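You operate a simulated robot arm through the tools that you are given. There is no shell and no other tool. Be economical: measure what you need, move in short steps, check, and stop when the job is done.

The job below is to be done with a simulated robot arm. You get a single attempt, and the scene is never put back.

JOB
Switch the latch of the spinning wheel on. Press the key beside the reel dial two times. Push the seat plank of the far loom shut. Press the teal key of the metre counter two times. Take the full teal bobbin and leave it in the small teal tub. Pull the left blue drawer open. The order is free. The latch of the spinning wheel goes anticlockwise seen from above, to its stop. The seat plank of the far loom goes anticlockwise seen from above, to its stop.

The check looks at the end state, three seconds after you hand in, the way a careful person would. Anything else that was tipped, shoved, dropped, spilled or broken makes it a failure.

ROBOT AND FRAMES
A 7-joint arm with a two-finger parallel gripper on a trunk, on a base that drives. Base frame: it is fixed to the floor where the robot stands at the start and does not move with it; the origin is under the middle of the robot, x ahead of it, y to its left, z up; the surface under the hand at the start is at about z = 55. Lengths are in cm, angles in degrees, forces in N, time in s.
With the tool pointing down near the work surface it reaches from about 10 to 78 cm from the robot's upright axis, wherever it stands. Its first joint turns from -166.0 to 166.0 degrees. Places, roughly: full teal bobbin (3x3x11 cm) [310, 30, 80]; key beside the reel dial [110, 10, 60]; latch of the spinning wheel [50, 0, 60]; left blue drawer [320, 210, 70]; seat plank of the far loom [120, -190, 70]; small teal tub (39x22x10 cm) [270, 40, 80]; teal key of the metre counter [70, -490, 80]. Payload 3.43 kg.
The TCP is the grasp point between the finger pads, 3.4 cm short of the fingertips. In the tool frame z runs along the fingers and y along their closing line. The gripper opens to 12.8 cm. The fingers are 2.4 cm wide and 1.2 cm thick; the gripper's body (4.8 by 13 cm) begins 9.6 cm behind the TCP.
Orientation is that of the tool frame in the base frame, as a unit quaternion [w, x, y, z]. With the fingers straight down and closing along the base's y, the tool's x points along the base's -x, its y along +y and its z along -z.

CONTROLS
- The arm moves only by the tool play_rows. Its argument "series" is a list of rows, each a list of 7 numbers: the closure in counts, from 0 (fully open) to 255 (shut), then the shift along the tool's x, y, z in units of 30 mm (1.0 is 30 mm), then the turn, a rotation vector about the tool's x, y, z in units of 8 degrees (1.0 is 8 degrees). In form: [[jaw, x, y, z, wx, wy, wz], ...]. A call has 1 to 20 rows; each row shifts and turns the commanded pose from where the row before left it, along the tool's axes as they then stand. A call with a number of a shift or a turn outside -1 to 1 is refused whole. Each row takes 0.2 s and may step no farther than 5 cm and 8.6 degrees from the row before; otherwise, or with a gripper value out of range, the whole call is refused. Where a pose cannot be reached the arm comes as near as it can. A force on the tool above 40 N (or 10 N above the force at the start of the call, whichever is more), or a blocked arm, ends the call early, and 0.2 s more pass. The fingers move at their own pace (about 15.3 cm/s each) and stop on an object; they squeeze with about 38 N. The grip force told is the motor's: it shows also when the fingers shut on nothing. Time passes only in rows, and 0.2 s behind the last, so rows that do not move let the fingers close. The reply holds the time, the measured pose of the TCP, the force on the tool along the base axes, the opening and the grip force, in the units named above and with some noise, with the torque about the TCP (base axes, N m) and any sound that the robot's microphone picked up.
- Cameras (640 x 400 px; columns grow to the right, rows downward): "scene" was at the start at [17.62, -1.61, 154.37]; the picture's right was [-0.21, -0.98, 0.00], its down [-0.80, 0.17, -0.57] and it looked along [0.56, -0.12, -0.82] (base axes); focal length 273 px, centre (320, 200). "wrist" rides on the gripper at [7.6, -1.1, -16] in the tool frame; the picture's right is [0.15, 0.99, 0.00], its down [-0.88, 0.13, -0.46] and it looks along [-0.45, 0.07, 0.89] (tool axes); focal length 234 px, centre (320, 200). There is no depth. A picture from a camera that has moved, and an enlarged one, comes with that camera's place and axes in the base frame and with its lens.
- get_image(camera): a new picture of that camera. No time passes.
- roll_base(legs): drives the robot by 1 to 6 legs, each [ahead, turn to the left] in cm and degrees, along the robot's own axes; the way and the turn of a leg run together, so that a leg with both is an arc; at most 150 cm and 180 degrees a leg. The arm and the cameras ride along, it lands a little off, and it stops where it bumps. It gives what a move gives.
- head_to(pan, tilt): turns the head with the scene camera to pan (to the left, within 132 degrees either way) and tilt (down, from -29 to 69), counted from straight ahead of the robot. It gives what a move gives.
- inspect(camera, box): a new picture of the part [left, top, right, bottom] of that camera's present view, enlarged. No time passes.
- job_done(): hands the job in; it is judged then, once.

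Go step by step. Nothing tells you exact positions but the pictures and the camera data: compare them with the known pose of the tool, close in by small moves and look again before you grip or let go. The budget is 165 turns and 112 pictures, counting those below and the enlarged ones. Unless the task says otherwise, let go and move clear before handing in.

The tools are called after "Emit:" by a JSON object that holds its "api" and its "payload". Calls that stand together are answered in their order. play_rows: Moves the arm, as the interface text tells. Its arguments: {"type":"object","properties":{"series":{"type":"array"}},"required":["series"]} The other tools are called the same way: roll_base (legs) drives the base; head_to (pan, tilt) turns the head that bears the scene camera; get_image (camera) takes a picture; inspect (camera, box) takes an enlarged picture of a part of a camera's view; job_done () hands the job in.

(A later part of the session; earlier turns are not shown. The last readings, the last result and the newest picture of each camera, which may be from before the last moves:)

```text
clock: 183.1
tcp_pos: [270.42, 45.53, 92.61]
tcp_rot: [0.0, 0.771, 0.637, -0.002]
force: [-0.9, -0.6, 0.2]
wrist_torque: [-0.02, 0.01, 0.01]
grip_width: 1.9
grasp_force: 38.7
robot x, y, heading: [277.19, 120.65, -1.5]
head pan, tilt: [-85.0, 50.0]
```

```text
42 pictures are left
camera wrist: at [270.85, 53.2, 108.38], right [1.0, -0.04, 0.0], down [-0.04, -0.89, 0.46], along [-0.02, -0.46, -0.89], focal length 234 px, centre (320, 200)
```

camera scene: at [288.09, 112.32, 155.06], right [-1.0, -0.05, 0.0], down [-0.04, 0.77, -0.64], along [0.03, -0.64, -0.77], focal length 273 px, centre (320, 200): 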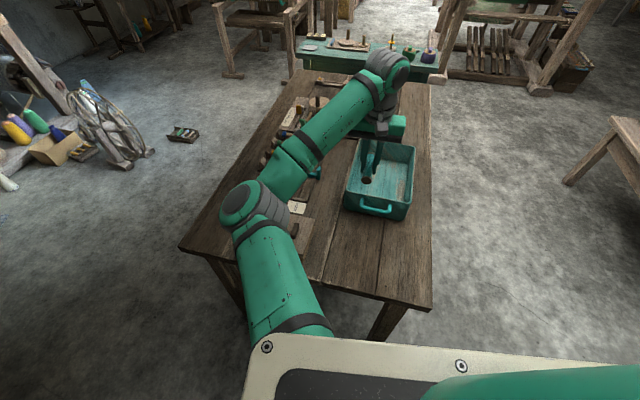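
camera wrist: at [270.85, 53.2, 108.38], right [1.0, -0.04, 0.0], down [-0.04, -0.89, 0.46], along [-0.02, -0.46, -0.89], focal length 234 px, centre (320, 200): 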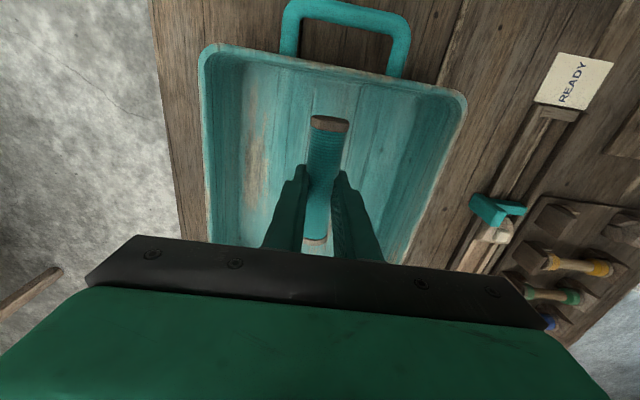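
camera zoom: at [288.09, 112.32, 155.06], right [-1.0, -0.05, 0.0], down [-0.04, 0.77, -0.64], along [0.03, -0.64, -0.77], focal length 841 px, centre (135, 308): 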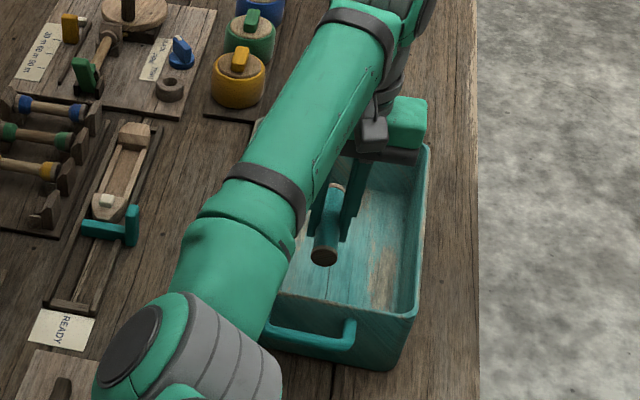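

The bobbin is well inside the tub outline. I'll lower it slowly until it touches the floor.

Emit:
{"api": "play_rows", "payload": {"series": [[255, 0, 0, 0.8, 0, 0, 0], [255, 0, 0, 0.7, 0, 0, 0], [255, 0, 0, 0.3, 0, 0, 0], [255, 0, 0, 0.2, 0, 0, 0], [255, 0, 0, 0.2, 0, 0, 0], [255, 0, 0, 0.15, 0, 0, 0], [255, 0, 0, 0.15, 0, 0, 0]]}}

Emit:
{"api": "get_image", "payload": {"camera": "wrist"}}

```text
clock: 184.7
tcp_pos: [270.33, 45.54, 84.86]
tcp_rot: [0.0, 0.772, 0.636, -0.002]
force: [0.4, -0.3, -1.1]
wrist_torque: [-0.04, 0.0, 0.0]
grip_width: 1.87
grasp_force: 37.7
robot x, y, heading: [277.04, 120.52, -2.0]
head pan, tilt: [-85.0, 50.0]
```

```text
41 pictures are left
camera wrist: at [270.7, 53.1, 100.82], right [1.0, -0.04, 0.0], down [-0.04, -0.89, 0.46], along [-0.02, -0.46, -0.89], focal length 234 px, centre (320, 200)
```

wrist: 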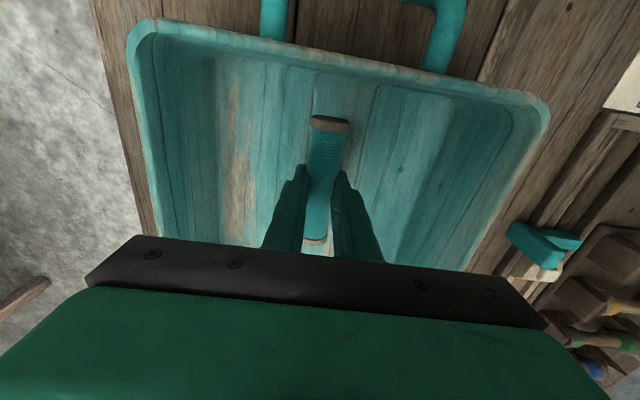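

No contact yet. I'll keep lowering in small steps.

Emit:
{"api": "play_rows", "payload": {"series": [[255, 0, 0, 0.15, 0, 0, 0], [255, 0, 0, 0.15, 0, 0, 0], [255, 0, 0, 0.15, 0, 0, 0], [255, 0, 0, 0.15, 0, 0, 0], [255, 0, 0, 0.1, 0, 0, 0], [255, 0, 0, 0.1, 0, 0, 0], [255, 0, 0, 0.1, 0, 0, 0], [255, 0, 0, 0.1, 0, 0, 0], [255, 0, 0, 0.1, 0, 0, 0]]}}

```text
clock: 186.6
tcp_pos: [270.38, 45.42, 82.25]
tcp_rot: [0.002, 0.771, 0.637, -0.004]
force: [0.1, 2.3, 8.5]
wrist_torque: [0.12, -0.13, 0.1]
grip_width: 1.91
grasp_force: 38.0
robot x, y, heading: [277.03, 120.63, -1.9]
head pan, tilt: [-85.0, 50.0]
stopped in row 9: the force on the tool passed its limit at 45 N (the readings are from after the stop); the commanded pose is now the measured one
```

The bobbin touched the tub floor at TCP z = 82.2. I'll open gently, rise and check.

Emit:
{"api": "play_rows", "payload": {"series": [[235, 0, 0, -0.05, 0, 0, 0], [200, 0, 0, 0, 0, 0, 0], [170, 0, 0, 0, 0, 0, 0], [150, 0, 0, 0, 0, 0, 0], [150, 0, 0, -0.5, 0, 0, 0], [150, 0, 0, -1, 0, 0, 0], [150, 0, 0, -1, 0, 0, 0], [150, 0, 0, -1, 0, 0, 0], [150, 0, 0, -1, 0, 0, 0], [150, 0, 0, -1, 0, 0, 0], [150, 0, 0, -1, 0, 0, 0]]}}

Emit:
{"api": "get_image", "payload": {"camera": "wrist"}}

```text
clock: 189.0
tcp_pos: [270.37, 45.55, 101.9]
tcp_rot: [0.0, 0.771, 0.636, -0.003]
force: [0.6, -0.3, 0.1]
wrist_torque: [0.04, -0.04, 0.01]
grip_width: 5.25
grasp_force: 0.2
robot x, y, heading: [276.93, 120.48, -1.8]
head pan, tilt: [-85.0, 50.0]
```

```text
40 pictures are left
camera wrist: at [270.7, 53.14, 117.68], right [1.0, -0.04, 0.0], down [-0.04, -0.89, 0.46], along [-0.02, -0.46, -0.89], focal length 234 px, centre (320, 200)
```

wrist: 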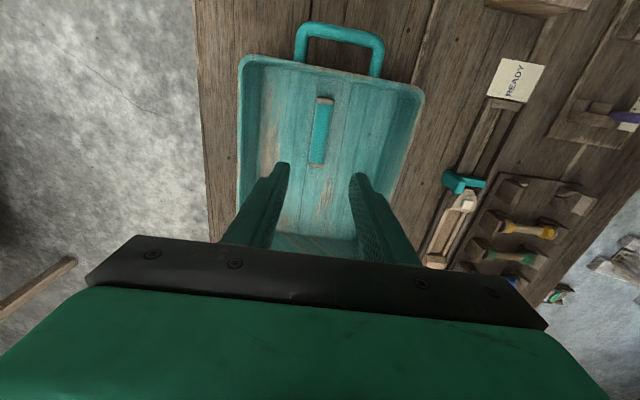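

The bobbin lies in the tub. Next is the left blue drawer, so I'll look toward the bench on my left.

Emit:
{"api": "head_to", "payload": {"pan": 75, "tilt": 40}}

Emit:
{"api": "get_image", "payload": {"camera": "scene"}}

```text
clock: 191.5
tcp_pos: [270.34, 45.47, 101.83]
tcp_rot: [0.001, 0.771, 0.637, -0.003]
force: [-0.6, 0.3, -0.3]
wrist_torque: [0.01, 0.01, 0.02]
grip_width: 5.27
grasp_force: 0.1
robot x, y, heading: [277.27, 120.8, -2.0]
head pan, tilt: [75.0, 40.0]
```

```text
39 pictures are left
camera scene: at [290.15, 128.14, 156.48], right [0.96, -0.29, 0.0], down [-0.19, -0.61, -0.77], along [0.22, 0.73, -0.64], focal length 273 px, centre (320, 200)
```

scene: 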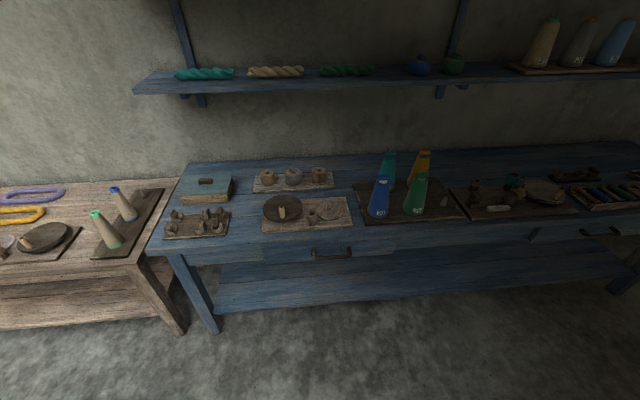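

Emit:
{"api": "inspect", "payload": {"camera": "scene", "box": [240, 215, 420, 295]}}

Emit:
{"api": "inspect", "payload": {"camera": "scene", "box": [150, 150, 640, 320]}}

```text
3.56 times, centred on (330, 255) of scene
camera zoom: at [290.15, 128.14, 156.48], right [0.96, -0.29, 0.0], down [-0.19, -0.61, -0.77], along [0.22, 0.73, -0.64], focal length 972 px, centre (284, 4)
```

zoom: 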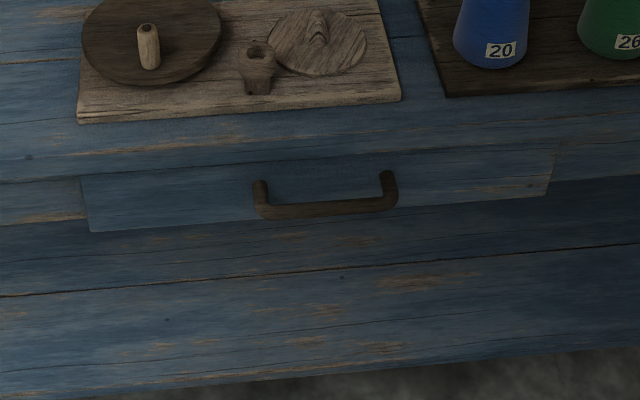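

```text
1.31 times, centred on (395, 235) of scene
camera zoom: at [290.15, 128.14, 156.48], right [0.96, -0.29, 0.0], down [-0.19, -0.61, -0.77], along [0.22, 0.73, -0.64], focal length 357 px, centre (222, 154)
```

zoom: 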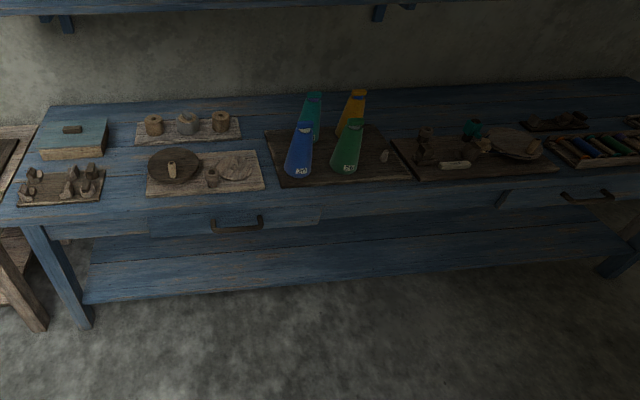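

The left drawer's handle is near (315, 195), about z = 69. I'll drive to stand squarely in front of it.

Emit:
{"api": "roll_base", "payload": {"legs": [[25, 0], [0, 82], [14, 0]]}}

Emit:
{"api": "head_to", "payload": {"pan": 0, "tilt": 55}}

Emit:
{"api": "inspect", "payload": {"camera": "scene", "box": [200, 40, 440, 240]}}

```text
clock: 195.3
tcp_pos: [332.98, 51.01, 101.92]
tcp_rot: [0.002, 0.586, 0.81, -0.003]
force: [-0.2, -0.3, 0.1]
wrist_torque: [0.04, 0.01, -0.03]
grip_width: 5.29
grasp_force: 0.0
robot x, y, heading: [302.65, 119.43, 17.8]
head pan, tilt: [75.0, 40.0]
stopped in leg 2: the robot was blocked; the commanded pose is now the measured one
```

```text
clock: 196.8
tcp_pos: [332.73, 51.12, 101.91]
tcp_rot: [0.001, 0.587, 0.809, -0.004]
force: [-0.1, 0.1, -0.6]
wrist_torque: [-0.01, 0.01, -0.01]
grip_width: 5.27
grasp_force: 0.0
robot x, y, heading: [302.45, 119.78, 17.8]
head pan, tilt: [0.0, 55.0]
```

```text
2.00 times, centred on (320, 140) of scene
camera zoom: at [319.4, 125.04, 154.41], right [0.31, -0.95, 0.0], down [-0.78, -0.25, -0.57], along [0.55, 0.18, -0.82], focal length 546 px, centre (320, 320)
```

zoom: 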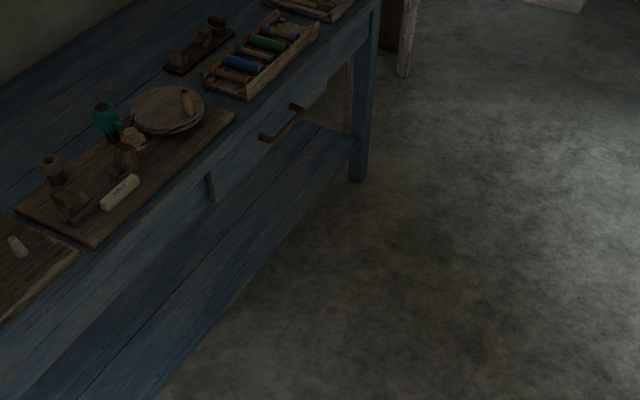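

The rear corner touched the table's end. I'll move forward along the aisle first and then turn.

Emit:
{"api": "roll_base", "payload": {"legs": [[22, 0], [0, 62]]}}

Emit:
{"api": "head_to", "payload": {"pan": 10, "tilt": 50}}

Emit:
{"api": "get_image", "payload": {"camera": "scene"}}

```text
clock: 201.5
tcp_pos: [398.49, 121.43, 101.82]
tcp_rot: [0.003, 0.083, 0.997, -0.003]
force: [0.1, -0.2, 0.2]
wrist_torque: [0.02, 0.02, 0.01]
grip_width: 5.29
grasp_force: 0.0
robot x, y, heading: [324.16, 126.67, 80.3]
head pan, tilt: [0.0, 55.0]
```

```text
clock: 202.3
tcp_pos: [398.53, 121.57, 101.85]
tcp_rot: [0.004, 0.083, 0.997, -0.003]
force: [0.8, -0.7, 0.7]
wrist_torque: [-0.02, 0.02, 0.03]
grip_width: 5.26
grasp_force: 0.1
robot x, y, heading: [323.58, 126.27, 80.2]
head pan, tilt: [10.0, 50.0]
```

```text
35 pictures are left
camera scene: at [325.46, 144.43, 155.06], right [1.0, 0.0, 0.0], down [0.0, -0.77, -0.64], along [0.0, 0.64, -0.77], focal length 273 px, centre (320, 200)
```

scene: 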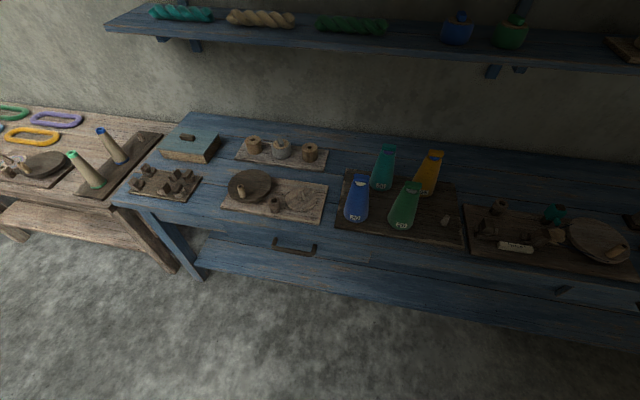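

The handle bar is at about (316.2, 195.7, 65), and the gripper's closing line already matches the pull direction. I'll swing the hand to just in front of the drawer at a safe height.

Emit:
{"api": "play_rows", "payload": {"series": [[150, 0.946, 0.52, 0, 0, 0, 0], [150, 0.946, 0.52, 0, 0, 0, 0], [150, 0.946, 0.52, 0, 0, 0, 0], [150, 0.946, 0.52, 0, 0, 0, 0], [150, 0.946, 0.52, 0, 0, 0, 0], [150, 0.946, 0.52, 0, 0, 0, 0], [150, 0.946, 0.52, 0, 0, 0, 0], [150, 0.946, 0.52, 0, 0, 0, 0], [150, 0.946, 0.52, 0, 0, 0, 0], [150, 0.946, 0.52, 0, 0, 0, 0], [150, 0.946, 0.52, 0, 0, 0, 0], [150, 0.946, 0.52, 0, 0, 0, 0], [150, 0.946, 0.52, 0, 0, 0, 0], [150, 0.946, 0.52, 0, 0, 0, 0], [150, 0.946, 0.52, 0, 0, 0, 0], [150, 0.946, 0.52, 0, 0, 0, 0]]}}

Emit:
{"api": "play_rows", "payload": {"series": [[150, 0.946, 0.52, 0, 0, 0, 0], [150, 0.946, 0.52, 0, 0, 0, 0], [150, 0.946, 0.52, 0, 0, 0, 0], [150, 0.946, 0.52, 0, 0, 0, 0], [150, 0.946, 0.52, 0, 0, 0, 0], [150, 0.946, 0.52, 0, 0, 0, 0], [150, 0.946, 0.52, 0, 0, 0, 0], [150, 0.946, 0.52, 0, 0, 0, 0], [150, 0.946, 0.52, 0, 0, 0, 0], [150, 0.946, 0.52, 0, 0, 0, 0], [150, 0.946, 0.52, 0, 0, 0, 0], [150, 0.946, 0.52, 0, 0, 0, 0], [150, 0.946, 0.52, 0, 0, 0, 0], [150, 0.946, 0.52, 0, 0, 0, 0], [150, 0.946, 0.52, 0, 0, 0, 0], [150, 0.946, 0.52, 0, 0, 0, 0]]}}

Emit:
{"api": "get_image", "payload": {"camera": "wrist"}}

```text
clock: 205.7
tcp_pos: [357.85, 153.61, 101.49]
tcp_rot: [0.003, 0.085, 0.996, -0.003]
force: [0.7, -0.8, 0.1]
wrist_torque: [0.03, 0.02, 0.05]
grip_width: 5.28
grasp_force: 0.1
robot x, y, heading: [323.67, 126.59, 80.0]
head pan, tilt: [10.0, 50.0]
```

```text
clock: 209.1
tcp_pos: [317.04, 185.7, 100.99]
tcp_rot: [0.003, 0.084, 0.996, -0.003]
force: [-0.1, 0.0, 0.6]
wrist_torque: [0.01, 0.01, -0.01]
grip_width: 5.25
grasp_force: 0.2
robot x, y, heading: [323.46, 126.46, 80.3]
head pan, tilt: [10.0, 50.0]
```

```text
34 pictures are left
camera wrist: at [309.32, 185.97, 116.85], right [0.02, 1.0, -0.01], down [0.89, -0.02, 0.46], along [0.46, -0.01, -0.89], focal length 234 px, centre (320, 200)
```

wrist: 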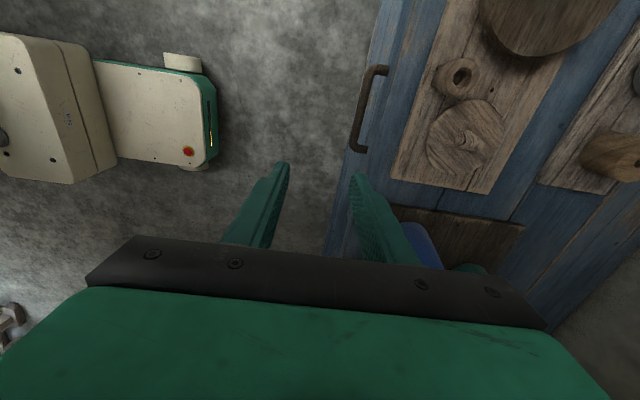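

The wrist camera shows the bar centred at (315.5, 194.8), tilted slightly along the bench front. I'll move above it and lower partway for a closer look.

Emit:
{"api": "play_rows", "payload": {"series": [[187, 0.34, 0.88, 0, 0, 0, 0], [187, 0.34, 0.88, 0, 0, 0, 0], [187, 0.34, 0.88, 0, 0, 0, 0], [187, 0, 0, 1, 0, 0, 0], [187, 0, 0, 1, 0, 0, 0], [187, 0, 0, 1, 0, 0, 0], [187, 0, 0, 1, 0, 0, 0], [187, 0, 0, 1, 0, 0, 0], [187, 0, 0, 1, 0, 0, 0], [187, 0, 0, 0, 0, 0, 0]]}}

Emit:
{"api": "inspect", "payload": {"camera": "wrist", "box": [220, 50, 460, 260]}}

Emit:
{"api": "inspect", "payload": {"camera": "scene", "box": [220, 170, 400, 290]}}

```text
clock: 211.3
tcp_pos: [315.52, 194.34, 82.96]
tcp_rot: [0.003, 0.084, 0.996, -0.001]
force: [-0.5, -0.1, 0.3]
wrist_torque: [-0.05, 0.01, 0.0]
grip_width: 3.4
grasp_force: 0.1
robot x, y, heading: [323.53, 126.69, 80.2]
head pan, tilt: [10.0, 50.0]
```

```text
1.90 times, centred on (340, 155) of wrist
camera zoom: at [307.69, 194.38, 98.8], right [0.02, 1.0, -0.01], down [0.89, -0.02, 0.46], along [0.46, -0.01, -0.89], focal length 446 px, centre (282, 286)
```

zoom: 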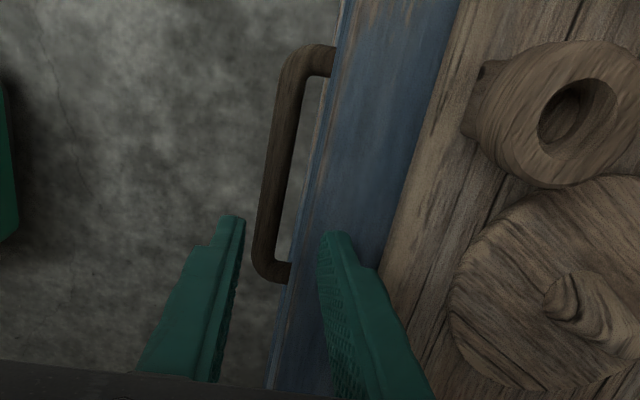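

```text
3.33 times, centred on (310, 230) of scene
camera zoom: at [325.43, 144.45, 155.06], right [1.0, 0.0, 0.0], down [0.0, -0.77, -0.64], along [0.0, 0.64, -0.77], focal length 911 px, centre (353, 100)
```

zoom: 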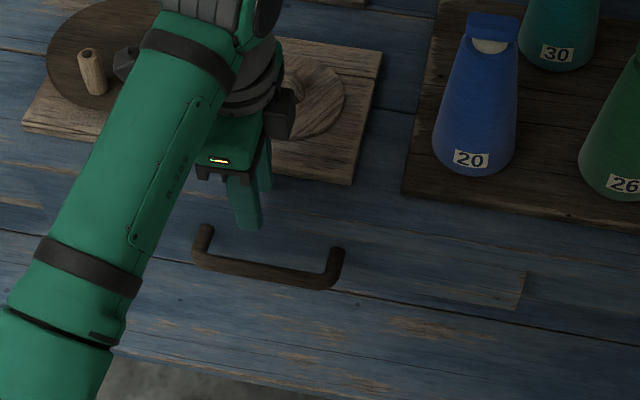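

Using both wrist views, the bar is at about y = 193.8, z = 67–70. I'll shift 1.3 cm outward so one finger fits behind the bar, then descend carefully.

Emit:
{"api": "play_rows", "payload": {"series": [[187, -0.07, -0.43, 0.5, 0, 0, 0], [187, 0, 0, 0.8, 0, 0, 0], [187, 0, 0, 0.6, 0, 0, 0], [187, 0, 0, 0.4, 0, 0, 0], [187, 0, 0, 0.3, 0, 0, 0], [187, 0, 0, 0.3, 0, 0, 0], [187, 0, 0, 0.3, 0, 0, 0]]}}

Emit:
{"api": "get_image", "payload": {"camera": "wrist"}}

Emit:
{"api": "inspect", "payload": {"camera": "scene", "box": [250, 190, 370, 270]}}

```text
clock: 211.8
tcp_pos: [315.62, 193.21, 81.4]
tcp_rot: [0.003, 0.084, 0.996, 0.003]
force: [1.7, -8.3, 16.6]
wrist_torque: [0.13, 0.06, -0.02]
grip_width: 3.01
grasp_force: 0.0
robot x, y, heading: [323.57, 126.63, 80.3]
head pan, tilt: [10.0, 50.0]
stopped in row 2: the force on the tool passed its limit at 63 N (the readings are from after the stop); the commanded pose is now the measured one
```

```text
31 pictures are left
camera wrist: at [307.78, 193.1, 97.21], right [0.02, 1.0, 0.01], down [0.89, -0.02, 0.46], along [0.46, 0.0, -0.89], focal length 234 px, centre (320, 200)
```

wrist: 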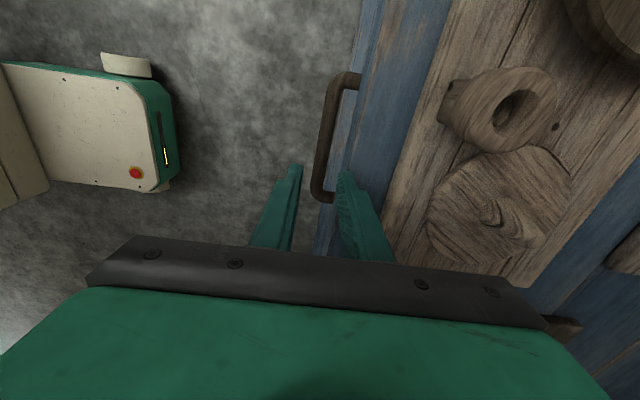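

```text
5.00 times, centred on (310, 230) of scene
camera zoom: at [325.44, 144.37, 155.07], right [1.0, 0.0, 0.0], down [0.0, -0.77, -0.64], along [0.0, 0.64, -0.77], focal length 1366 px, centre (370, 50)
```

zoom: 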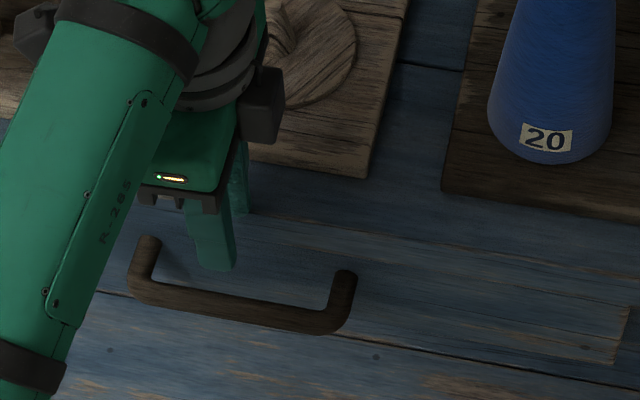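

The bench top is at z ≈ 78 and overhangs the handle, so a straight-down grip can't work. I'll back off and tilt the gripper to come in from the front at about 56°.

Emit:
{"api": "play_rows", "payload": {"series": [[187, 0, -0.3, -0.8, 0, 0, 0], [187, 0, -0.8, -0.8, 0, 0, 0], [187, 0, -1, 0, 0, 0, 0], [187, 0, -1, 0, 0, 0, 0], [187, 0, -1, 0, 0, 0, 0], [187, 0, -1, 0, 0, 0, 0], [187, 0, -0.9, 0, 0, 0, 0], [187, 0, 0, 0, -1, 0, 0], [187, 0, 0, 0, -1, 0, 0], [187, 0, 0, 0, -1, 0, 0], [187, 0, 0, 0, -1, 0, 0], [187, 0, 0, 0, -1, 0, 0], [187, 0, 0, 0, -1, 0, 0], [187, 0, 0, 0, -1, 0, 0], [187, 0, 0, 0, 0, 0, 0]]}}

Emit:
{"api": "get_image", "payload": {"camera": "wrist"}}

```text
clock: 215.0
tcp_pos: [312.52, 175.36, 85.98]
tcp_rot: [0.042, 0.074, 0.878, 0.471]
force: [-0.2, 0.4, -0.2]
wrist_torque: [0.04, 0.0, 0.01]
grip_width: 3.4
grasp_force: 0.0
robot x, y, heading: [323.81, 126.65, 80.3]
head pan, tilt: [10.0, 50.0]
```

```text
29 pictures are left
camera wrist: at [302.58, 162.87, 93.73], right [-0.06, 0.56, 0.82], down [0.81, -0.45, 0.37], along [0.58, 0.69, -0.43], focal length 234 px, centre (320, 200)
```

wrist: 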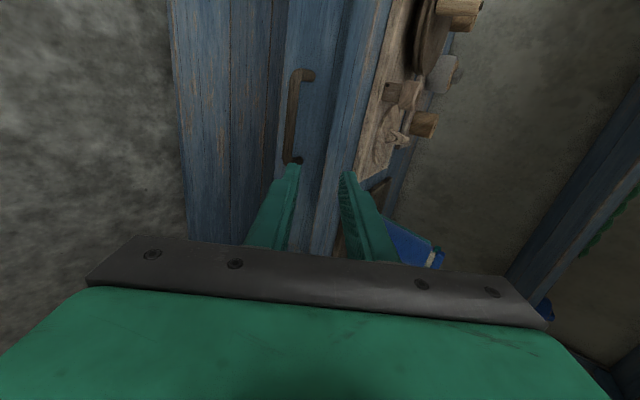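

The handle is clear in this view, centred at about (314.6, 193.7, 68). I'll line up and approach along the tool axis, stopping short for a check.

Emit:
{"api": "play_rows", "payload": {"series": [[190, 0.18, -0.78, 0, 0, 0, 0], [190, 0.19, -0.78, 0, 0, 0, 0], [190, 0, 0, 1, 0, 0, 0], [190, 0, 0, 1, 0, 0, 0], [190, 0, 0, 1, 0, 0, 0], [190, 0, 0, 1, 0, 0, 0], [190, 0, 0, 1, 0, 0, 0], [190, 0, 0, 0.7, 0, 0, 0], [190, 0, 0, 0, 0, 0, 0]]}}

Emit:
{"api": "inspect", "payload": {"camera": "wrist", "box": [200, 60, 440, 260]}}

```text
clock: 217.0
tcp_pos: [313.39, 187.12, 72.59]
tcp_rot: [0.043, 0.073, 0.878, 0.471]
force: [0.3, -1.1, -0.1]
wrist_torque: [-0.01, -0.02, -0.01]
grip_width: 3.26
grasp_force: 0.1
robot x, y, heading: [323.78, 126.67, 80.3]
head pan, tilt: [10.0, 50.0]
```

```text
2.00 times, centred on (320, 160) of wrist
camera zoom: at [303.49, 174.61, 80.41], right [-0.06, 0.57, 0.82], down [0.81, -0.45, 0.37], along [0.58, 0.69, -0.43], focal length 468 px, centre (320, 280)
```

zoom: 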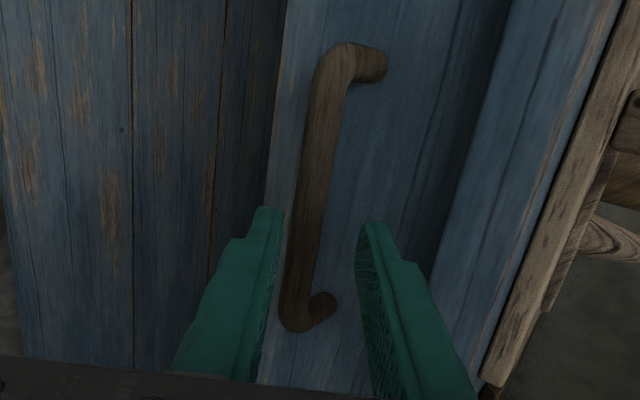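

The bar sits between the fingertips, slightly toward the lower one. I'll shift 3 mm, advance about 6.5 cm, then close.

Emit:
{"api": "play_rows", "payload": {"series": [[190, 0, -0.1, 0.5, 0, 0, 0], [190, 0, 0, 0.5, 0, 0, 0], [190, 0, 0, 0.5, 0, 0, 0], [190, 0, 0, 0.3, 0, 0, 0], [190, 0, 0, 0.2, 0, 0, 0], [190, 0, 0, 0.1, 0, 0, 0]]}}

Emit:
{"api": "inspect", "payload": {"camera": "wrist", "box": [200, 60, 440, 260]}}

```text
clock: 218.4
tcp_pos: [314.35, 192.03, 68.8]
tcp_rot: [0.042, 0.074, 0.878, 0.471]
force: [-0.8, -0.8, -0.8]
wrist_torque: [0.0, -0.01, 0.0]
grip_width: 3.24
grasp_force: 0.1
robot x, y, heading: [323.36, 126.73, 80.2]
head pan, tilt: [10.0, 50.0]
```

```text
2.00 times, centred on (320, 160) of wrist
camera zoom: at [304.41, 179.48, 76.61], right [-0.06, 0.57, 0.82], down [0.81, -0.45, 0.37], along [0.58, 0.69, -0.44], focal length 468 px, centre (320, 280)
```

zoom: 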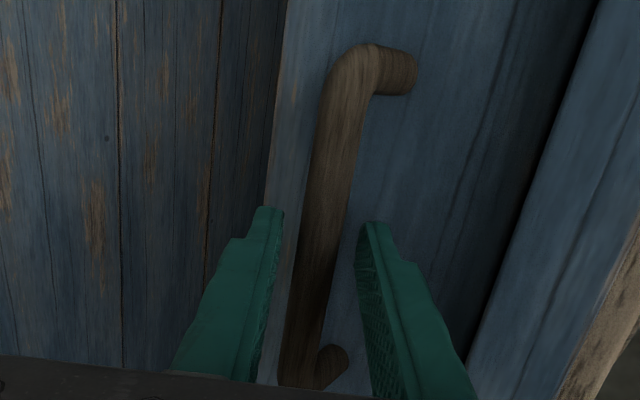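

The bar is between the finger pads. I'll close on it gradually.

Emit:
{"api": "play_rows", "payload": {"series": [[205, 0, 0, 0.1, 0, 0, 0], [215, 0, 0, 0, 0, 0, 0], [225, 0, 0, 0, 0, 0, 0], [240, 0, 0, 0, 0, 0, 0], [255, 0, 0, 0, 0, 0, 0], [255, 0, 0, 0, 0, 0, 0]]}}

```text
clock: 219.8
tcp_pos: [314.4, 192.26, 68.6]
tcp_rot: [0.042, 0.073, 0.879, 0.469]
force: [1.4, -6.6, -9.2]
wrist_torque: [-0.02, 1.04, -0.54]
grip_width: 1.8
grasp_force: 44.4
robot x, y, heading: [323.39, 126.32, 80.4]
head pan, tilt: [10.0, 50.0]
```

The handle is gripped at 1.8 cm. I'll pull straight out along the bench normal.

Emit:
{"api": "play_rows", "payload": {"series": [[255, 0, -0.18, -0.28, 0, 0, 0], [255, 0.005, -0.28, -0.42, 0, 0, 0], [255, 0.005, -0.28, -0.42, 0, 0, 0], [255, 0.005, -0.28, -0.42, 0, 0, 0], [255, 0.005, -0.28, -0.42, 0, 0, 0], [255, 0.005, -0.28, -0.42, 0, 0, 0], [255, 0.005, -0.28, -0.42, 0, 0, 0], [255, 0.005, -0.28, -0.42, 0, 0, 0]]}}

Emit:
{"api": "get_image", "payload": {"camera": "scene"}}

```text
clock: 221.6
tcp_pos: [311.94, 180.93, 68.61]
tcp_rot: [0.041, 0.072, 0.878, 0.471]
force: [-19.5, 4.6, -13.4]
wrist_torque: [-0.1, 0.8, -0.7]
grip_width: 1.79
grasp_force: 44.8
robot x, y, heading: [323.86, 126.38, 80.4]
head pan, tilt: [10.0, 50.0]
```

```text
26 pictures are left
camera scene: at [325.37, 144.48, 155.05], right [1.0, 0.0, 0.0], down [0.0, -0.77, -0.64], along [0.0, 0.64, -0.77], focal length 273 px, centre (320, 200)
```

scene: 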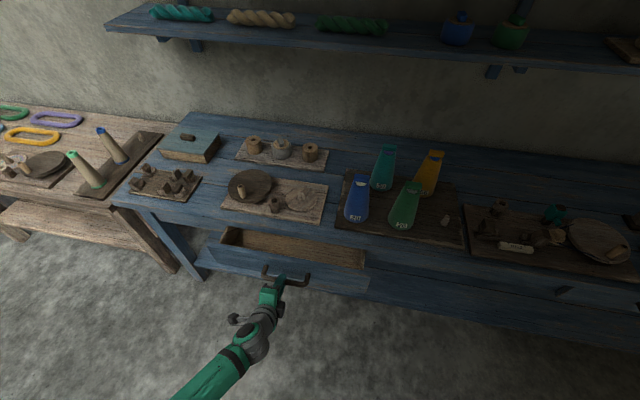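

The drawer is opening. I'll keep pulling, adjusting a little for the sideways force, until its stop.

Emit:
{"api": "play_rows", "payload": {"series": [[255, 0.08, -0.27, -0.41, 0, 0, 0], [255, 0.06, -0.27, -0.41, 0, 0, 0], [255, 0.05, -0.27, -0.41, 0, 0, 0], [255, 0.05, -0.27, -0.41, 0, 0, 0], [255, 0.04, -0.27, -0.41, 0, 0, 0], [255, 0.04, -0.27, -0.41, 0, 0, 0], [255, 0.04, -0.27, -0.41, 0, 0, 0], [255, 0.04, -0.27, -0.41, 0, 0, 0]]}}

Emit:
{"api": "get_image", "payload": {"camera": "scene"}}

```text
clock: 223.2
tcp_pos: [310.13, 170.97, 68.72]
tcp_rot: [0.047, 0.077, 0.878, 0.47]
force: [2.3, 1.2, -1.3]
wrist_torque: [0.23, 1.2, -0.32]
grip_width: 1.78
grasp_force: 44.6
robot x, y, heading: [323.67, 126.12, 80.3]
head pan, tilt: [10.0, 50.0]
stopped in row 8: the force on the tool passed its limit at 42 N (the readings are from after the stop); the commanded pose is now the measured one
```

```text
25 pictures are left
camera scene: at [325.44, 144.43, 155.06], right [1.0, 0.0, 0.0], down [0.0, -0.77, -0.64], along [0.0, 0.64, -0.77], focal length 273 px, centre (320, 200)
```

scene: 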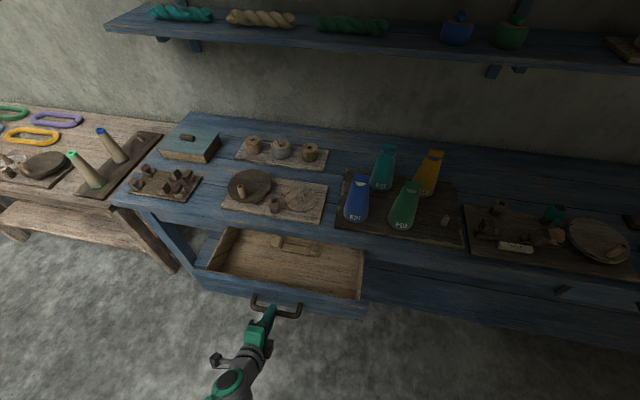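

It met resistance after about 22 cm. One more short pull will confirm it's at the end of travel.

Emit:
{"api": "play_rows", "payload": {"series": [[255, 0, -0.2, -0.3, 0, 0, 0], [255, 0, -0.2, -0.3, 0, 0, 0], [255, 0, -0.2, -0.3, 0, 0, 0]]}}

```text
clock: 224.0
tcp_pos: [309.51, 167.74, 68.6]
tcp_rot: [0.047, 0.075, 0.879, 0.469]
force: [-1.2, 1.6, -7.3]
wrist_torque: [0.05, 0.84, -0.54]
grip_width: 1.8
grasp_force: 45.1
robot x, y, heading: [323.37, 126.21, 80.2]
head pan, tilt: [10.0, 50.0]
```

It still moves, so I'll continue gently.

Emit:
{"api": "play_rows", "payload": {"series": [[255, 0, -0.2, -0.3, 0, 0, 0], [255, 0, -0.2, -0.3, 0, 0, 0], [255, 0, -0.2, -0.3, 0, 0, 0], [255, 0, -0.2, -0.3, 0, 0, 0], [255, 0, -0.2, -0.3, 0, 0, 0]]}}

Emit:
{"api": "get_image", "payload": {"camera": "scene"}}

```text
clock: 225.2
tcp_pos: [308.37, 162.42, 68.54]
tcp_rot: [0.048, 0.076, 0.879, 0.469]
force: [-7.6, 1.9, -8.0]
wrist_torque: [0.24, 1.49, 0.18]
grip_width: 1.81
grasp_force: 45.3
robot x, y, heading: [323.7, 126.78, 80.5]
head pan, tilt: [10.0, 50.0]
```

```text
24 pictures are left
camera scene: at [325.42, 144.45, 155.06], right [1.0, 0.0, 0.0], down [0.0, -0.77, -0.64], along [0.0, 0.64, -0.77], focal length 273 px, centre (320, 200)
```

scene: 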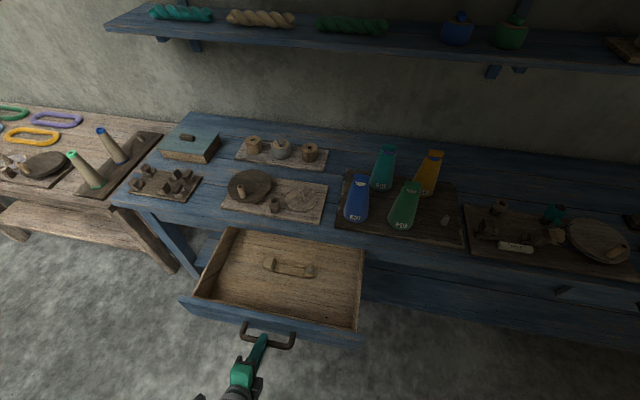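

It's about 30 cm out now. I'll pull a few centimetres more to look for the stop.

Emit:
{"api": "play_rows", "payload": {"series": [[255, 0.01, -0.2, -0.3, 0, 0, 0], [255, 0.01, -0.2, -0.3, 0, 0, 0], [255, 0.01, -0.2, -0.3, 0, 0, 0], [255, 0.01, -0.2, -0.3, 0, 0, 0], [255, 0.01, -0.2, -0.3, 0, 0, 0]]}}

```text
clock: 226.4
tcp_pos: [307.4, 157.25, 68.56]
tcp_rot: [0.052, 0.078, 0.879, 0.468]
force: [24.7, -4.6, -7.1]
wrist_torque: [0.07, 0.74, -0.8]
grip_width: 1.78
grasp_force: 44.9
out of reach, approached as far as the arm can: row 5
robot x, y, heading: [323.38, 126.9, 80.3]
head pan, tilt: [10.0, 50.0]
```

The drawer is about 35 cm out and the arm is at its limit, so that's fully open for practical purposes. I'll open the fingers wide, back the base a little so the hand slides off the handle, then lift.

Emit:
{"api": "play_rows", "payload": {"series": [[200, 0, 0, 0, 0, 0, 0], [150, 0, 0, 0, 0, 0, 0], [96, 0, 0, 0, 0, 0, 0], [96, 0, 0, 0, 0, 0, 0]]}}

Emit:
{"api": "roll_base", "payload": {"legs": [[-7, 0]]}}

Emit:
{"api": "head_to", "payload": {"pan": 15, "tilt": 65}}

Emit:
{"api": "get_image", "payload": {"camera": "scene"}}

```text
clock: 227.4
tcp_pos: [306.98, 157.36, 68.63]
tcp_rot: [0.048, 0.076, 0.878, 0.47]
force: [0.6, -0.3, 0.8]
wrist_torque: [0.03, -0.03, 0.0]
grip_width: 7.95
grasp_force: 0.0
robot x, y, heading: [323.82, 126.53, 80.3]
head pan, tilt: [10.0, 50.0]
```

```text
clock: 228.6
tcp_pos: [306.01, 151.58, 68.62]
tcp_rot: [0.048, 0.076, 0.878, 0.47]
force: [0.2, 0.2, -0.1]
wrist_torque: [0.0, 0.02, -0.01]
grip_width: 7.97
grasp_force: 0.1
robot x, y, heading: [322.77, 120.91, 80.0]
head pan, tilt: [10.0, 50.0]
stopped in leg 1: the robot was blocked; the commanded pose is now the measured one
```

```text
clock: 229.4
tcp_pos: [305.99, 151.56, 68.64]
tcp_rot: [0.049, 0.076, 0.878, 0.47]
force: [0.0, -0.4, 0.0]
wrist_torque: [0.02, 0.04, -0.01]
grip_width: 7.98
grasp_force: 0.1
robot x, y, heading: [322.62, 120.8, 80.2]
head pan, tilt: [15.0, 65.0]
```

```text
23 pictures are left
camera scene: at [323.95, 137.0, 153.25], right [1.0, 0.09, 0.0], down [0.08, -0.9, -0.42], along [-0.04, 0.42, -0.91], focal length 273 px, centre (320, 200)
```

scene: 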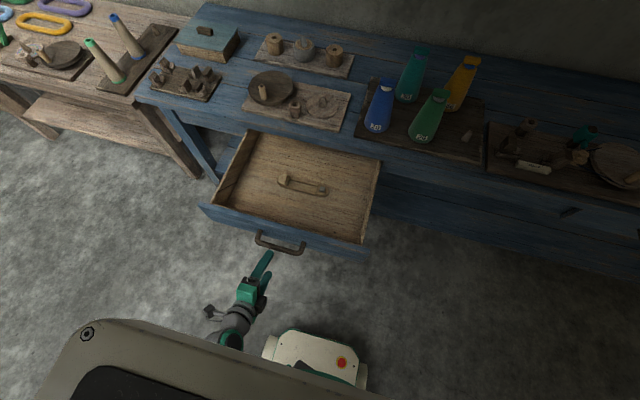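

The drawer is open about 34 cm and the hand is free. I'll raise the hand, bring the tool upright, and head for the metre counter.

Emit:
{"api": "play_rows", "payload": {"series": [[200, 0, 0.83, -0.55, 0, 0, 0], [255, 0, 0.83, -0.55, 0, 0, 0], [255, 0, 0.83, -0.55, 0, 0, 0], [255, 0, 0.83, -0.55, 0, 0, 0], [255, 0, 0.83, -0.55, 0, 0, 0], [255, 0, 0.83, -0.55, 0, 0, 0], [255, 0, 0.83, -0.55, 0, 0, 0], [255, 0, 0.83, -0.55, 0, 0, 0], [255, 0, 0.83, -0.55, 0, 0, 0], [255, 0, 0, 0, 1, 0, 0], [255, 0, 0, 0, 1, 0, 0], [255, 0, 0, 0, 1, 0, 0], [255, 0, 0, 0, 1, 0, 0], [255, 0, 0, 0, 1, 0, 0], [255, 0, 0, 0, 1, 0, 0], [255, 0, 0, 0, 1, 0, 0]]}}

Emit:
{"api": "head_to", "payload": {"pan": 80, "tilt": 40}}

Emit:
{"api": "get_image", "payload": {"camera": "scene"}}

```text
clock: 232.8
tcp_pos: [300.67, 153.04, 91.11]
tcp_rot: [0.019, 0.087, 0.996, 0.004]
force: [0.0, -0.4, 0.3]
wrist_torque: [0.01, -0.05, -0.01]
grip_width: 0.0
grasp_force: 33.5
out of reach, approached as far as the arm can: row 7, 8, 9, 10, 11
robot x, y, heading: [322.58, 120.68, 80.0]
head pan, tilt: [15.0, 65.0]
```

```text
clock: 234.1
tcp_pos: [300.83, 153.01, 90.98]
tcp_rot: [0.019, 0.089, 0.996, 0.004]
force: [-0.3, -0.8, 0.3]
wrist_torque: [-0.02, 0.02, -0.03]
grip_width: 0.0
grasp_force: 32.9
robot x, y, heading: [322.23, 120.72, 80.0]
head pan, tilt: [80.0, 40.0]
```

```text
22 pictures are left
camera scene: at [316.49, 133.85, 156.47], right [0.34, 0.94, 0.0], down [0.6, -0.22, -0.77], along [-0.72, 0.26, -0.64], focal length 273 px, centre (320, 200)
```

scene: 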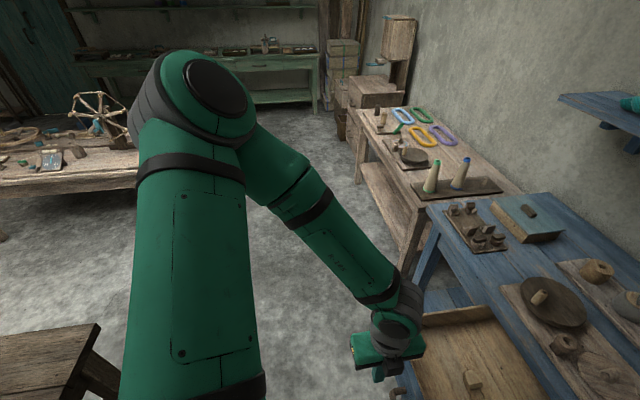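

The aisle ahead (west) is clear. I'll move forward a touch, turn left to face west, and drive out between the tables.

Emit:
{"api": "roll_base", "payload": {"legs": [[8, 0], [0, 92], [135, 0]]}}

```text
clock: 245.9
tcp_pos: [159.41, 125.92, 90.82]
tcp_rot: [0.01, -0.652, 0.758, 0.016]
force: [-0.7, 0.3, -0.2]
wrist_torque: [0.02, 0.04, -0.01]
grip_width: 0.0
grasp_force: 33.3
robot x, y, heading: [190.98, 148.88, 171.5]
head pan, tilt: [80.0, 40.0]
```

I'm out at (191, 149). Now I'll turn south and drive down the central aisle, then look for the metre counter.

Emit:
{"api": "roll_base", "payload": {"legs": [[0, 98.5], [150, 0], [110, 0]]}}

Emit:
{"api": "head_to", "payload": {"pan": 0, "tilt": 20}}

Emit:
{"api": "get_image", "payload": {"camera": "scene"}}

```text
clock: 263.4
tcp_pos: [223.76, -141.52, 90.7]
tcp_rot: [0.006, 1.0, 0.004, -0.024]
force: [-0.4, -0.1, 0.9]
wrist_torque: [0.01, 0.01, 0.01]
grip_width: 0.0
grasp_force: 32.6
robot x, y, heading: [196.64, -113.63, -89.0]
head pan, tilt: [80.0, 40.0]
```

```text
clock: 264.9
tcp_pos: [223.72, -141.47, 90.7]
tcp_rot: [0.007, 1.0, 0.005, -0.024]
force: [0.2, -1.0, -0.3]
wrist_torque: [0.02, 0.0, -0.01]
grip_width: 0.0
grasp_force: 33.5
robot x, y, heading: [196.37, -113.93, -89.1]
head pan, tilt: [0.0, 20.0]
```

```text
21 pictures are left
camera scene: at [197.01, -133.6, 159.62], right [-1.0, -0.02, 0.0], down [-0.01, 0.34, -0.94], along [0.02, -0.94, -0.34], focal length 273 px, centre (320, 200)
```

scene: 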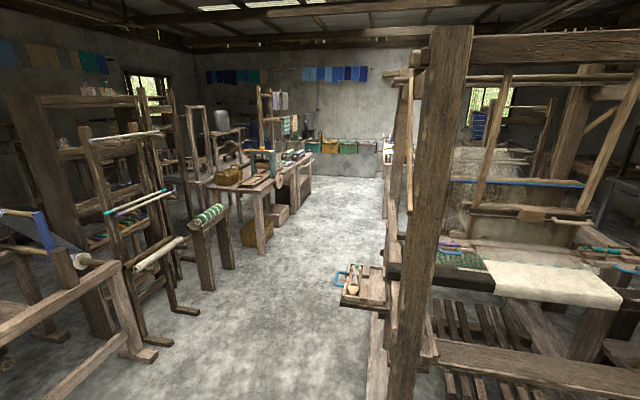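

The aisle runs between the frames on the left and the loom, whose tray sticks out to about x = 190. I'll keep near x = 245 and drive past.

Emit:
{"api": "roll_base", "payload": {"legs": [[0, 30], [95, 0], [0, -31], [145, 0], [0, -25]]}}

Emit:
{"api": "head_to", "payload": {"pan": -25, "tilt": 20}}

Emit:
{"api": "get_image", "payload": {"camera": "scene"}}

```text
clock: 281.5
tcp_pos: [255.64, -378.11, 90.77]
tcp_rot: [-0.001, 0.974, -0.225, -0.025]
force: [0.5, -1.1, -0.4]
wrist_torque: [-0.02, 0.0, -0.01]
grip_width: 0.0
grasp_force: 32.7
robot x, y, heading: [243.92, -341.52, -115.9]
head pan, tilt: [0.0, 20.0]
```

```text
clock: 282.4
tcp_pos: [255.68, -378.04, 90.65]
tcp_rot: [0.0, 0.974, -0.226, -0.026]
force: [-0.4, 0.1, -0.5]
wrist_torque: [-0.01, -0.02, -0.04]
grip_width: 0.01
grasp_force: 32.8
robot x, y, heading: [243.7, -340.88, -115.8]
head pan, tilt: [-25.0, 20.0]
```

```text
20 pictures are left
camera scene: at [232.11, -356.61, 159.62], right [-0.63, 0.77, 0.0], down [0.26, 0.22, -0.94], along [-0.73, -0.59, -0.34], focal length 273 px, centre (320, 200)
```

scene: 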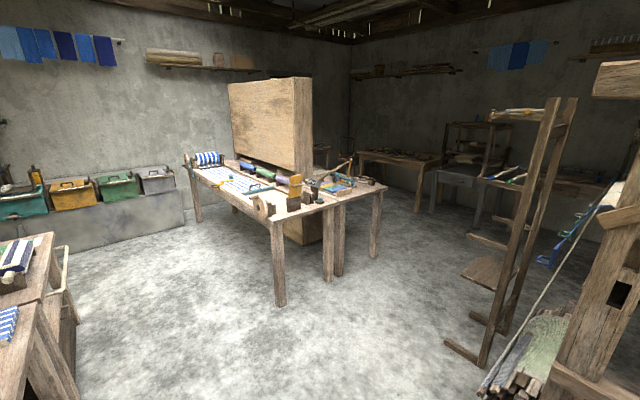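

The counter should be on the table in the middle, near pixel (320, 200). I'll zoom in there.

Emit:
{"api": "inspect", "payload": {"camera": "scene", "box": [180, 140, 400, 300]}}

```text
2.50 times, centred on (290, 220) of scene
camera zoom: at [232.11, -356.61, 159.62], right [-0.63, 0.77, 0.0], down [0.26, 0.22, -0.94], along [-0.73, -0.59, -0.34], focal length 683 px, centre (395, 150)
```

zoom: 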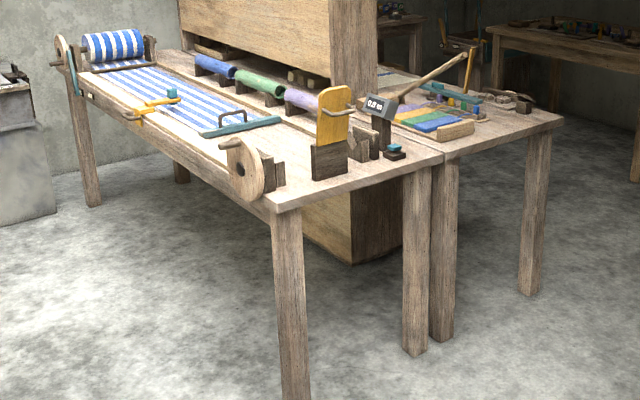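

The counter stands near the table's end, and its teal key is at about (64, -494, 80). I'll drive to around (95, -435) facing it.

Emit:
{"api": "roll_base", "payload": {"legs": [[0, -32], [120, 0], [56, 0], [0, 30]]}}

Emit:
{"api": "head_to", "payload": {"pan": 0, "tilt": 45}}

Emit:
{"api": "get_image", "payload": {"camera": "scene"}}

```text
clock: 284.2
tcp_pos: [239.4, -379.58, 90.61]
tcp_rot: [-0.007, 0.904, -0.427, -0.026]
force: [0.3, 0.2, 0.3]
wrist_torque: [-0.01, 0.0, -0.01]
grip_width: 0.0
grasp_force: 33.1
robot x, y, heading: [244.05, -341.13, -139.9]
head pan, tilt: [-25.0, 20.0]
stopped in leg 1: the robot was blocked; the commanded pose is now the measured one
```

```text
clock: 285.1
tcp_pos: [239.35, -379.73, 90.7]
tcp_rot: [-0.006, 0.904, -0.426, -0.025]
force: [-0.3, -0.6, 0.0]
wrist_torque: [0.01, -0.01, 0.0]
grip_width: 0.01
grasp_force: 33.2
robot x, y, heading: [244.07, -341.41, -139.9]
head pan, tilt: [0.0, 45.0]
```

```text
18 pictures are left
camera scene: at [229.62, -353.29, 155.76], right [-0.64, 0.77, 0.0], down [0.54, 0.45, -0.71], along [-0.54, -0.46, -0.71], focal length 273 px, centre (320, 200)
```

scene: 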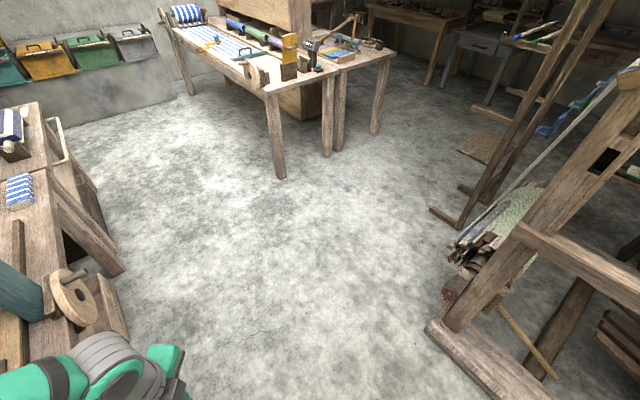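

The turn was blocked again, possibly by the elbow near the table on the left. I'll look there before moving.

Emit:
{"api": "head_to", "payload": {"pan": 75, "tilt": 50}}

Emit:
{"api": "get_image", "payload": {"camera": "scene"}}

```text
clock: 286.6
tcp_pos: [239.33, -379.71, 90.74]
tcp_rot: [-0.005, 0.905, -0.425, -0.025]
force: [0.5, 0.1, 0.3]
wrist_torque: [-0.02, 0.01, -0.01]
grip_width: 0.0
grasp_force: 33.0
robot x, y, heading: [243.79, -341.37, -140.0]
head pan, tilt: [75.0, 50.0]
```

```text
17 pictures are left
camera scene: at [239.11, -355.02, 155.06], right [-0.91, -0.42, 0.0], down [-0.32, 0.69, -0.64], along [0.27, -0.58, -0.77], focal length 273 px, centre (320, 200)
```

scene: 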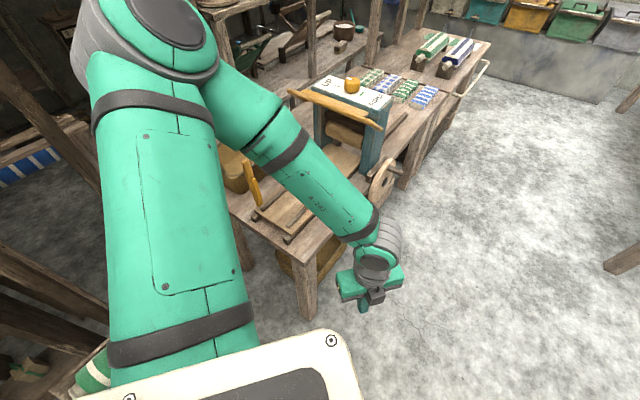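

The forearm is next to the wheel on the left table. I'll undo the turn, back off slightly, and bring the arm to the robot's front before turning again.

Emit:
{"api": "roll_base", "payload": {"legs": [[0, 24], [-15, 0]]}}

Emit:
{"api": "play_rows", "payload": {"series": [[255, 0, 0.2, -1, 0, 0, 0], [255, -0.4, 0.39, -1, 0, 0, 0], [255, -0.89, 0.39, -0.5, 0, 0, 0], [255, -0.89, 0.39, -0.2, 0, 0, 0], [255, -0.89, 0.39, 0, 0, 0, 0], [255, -0.89, 0.39, 0, 0, 0, 0], [255, -0.89, 0.39, 0, 0, 0, 0], [255, -0.89, 0.39, 0, 0, 0, 0], [255, -0.89, 0.39, 0, 0, 0, 0], [255, -0.89, 0.39, 0, 0, 0, 0], [255, -0.89, 0.39, 0, 0, 0, 0], [255, -0.89, 0.39, 0, 0, 0, 0], [255, -0.89, 0.39, 0, 0, 0, 0]]}}

Emit:
{"api": "get_image", "payload": {"camera": "scene"}}

```text
clock: 289.3
tcp_pos: [261.8, -364.8, 90.74]
tcp_rot: [0.0, 0.973, -0.229, -0.026]
force: [0.3, 0.0, 0.0]
wrist_torque: [-0.01, 0.0, 0.02]
grip_width: 0.01
grasp_force: 33.0
robot x, y, heading: [250.34, -328.09, -115.6]
head pan, tilt: [75.0, 50.0]
```

```text
clock: 292.1
tcp_pos: [228.33, -364.26, 100.32]
tcp_rot: [0.0, 0.973, -0.23, -0.026]
force: [0.6, -0.6, -0.3]
wrist_torque: [0.05, 0.03, 0.04]
grip_width: 0.0
grasp_force: 33.1
robot x, y, heading: [250.33, -327.59, -115.5]
head pan, tilt: [75.0, 50.0]
```

```text
16 pictures are left
camera scene: at [251.6, -342.47, 155.06], right [-0.65, -0.76, 0.0], down [-0.58, 0.5, -0.64], along [0.49, -0.42, -0.77], focal length 273 px, centre (320, 200)
```

scene: 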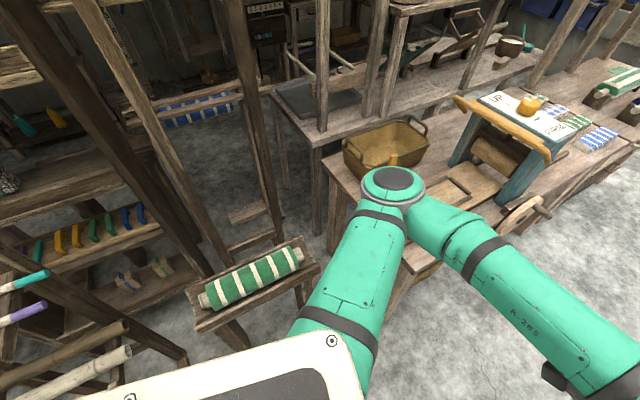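

The arm is clear now. I'll turn right and drive toward the counter table.

Emit:
{"api": "roll_base", "payload": {"legs": [[0, -30], [94, 0], [94, 0], [0, 28]]}}

Emit:
{"api": "head_to", "payload": {"pan": -8, "tilt": 45}}

Emit:
{"api": "get_image", "payload": {"camera": "scene"}}

```text
clock: 293.3
tcp_pos: [223.93, -361.34, 100.44]
tcp_rot: [-0.002, 0.957, -0.288, -0.025]
force: [-0.3, -0.8, 0.4]
wrist_torque: [-0.03, -0.01, -0.02]
grip_width: 0.0
grasp_force: 33.4
robot x, y, heading: [250.3, -327.78, -122.4]
head pan, tilt: [75.0, 50.0]
stopped in leg 1: the robot was blocked; the commanded pose is now the measured one
```

```text
clock: 294.8
tcp_pos: [224.07, -361.26, 100.5]
tcp_rot: [-0.003, 0.958, -0.287, -0.026]
force: [-0.2, -0.2, -0.2]
wrist_torque: [-0.03, -0.04, -0.01]
grip_width: 0.0
grasp_force: 33.7
robot x, y, heading: [249.74, -328.12, -122.4]
head pan, tilt: [-8.0, 45.0]
```

```text
15 pictures are left
camera scene: at [239.37, -343.05, 155.75], right [-0.76, 0.65, 0.0], down [0.46, 0.54, -0.71], along [-0.46, -0.54, -0.71], focal length 273 px, centre (320, 200)
```

scene: 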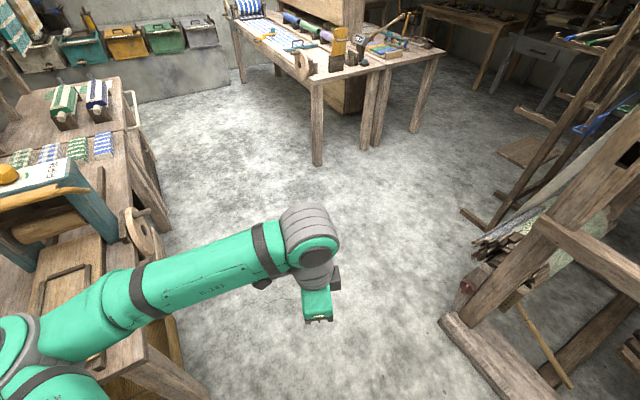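

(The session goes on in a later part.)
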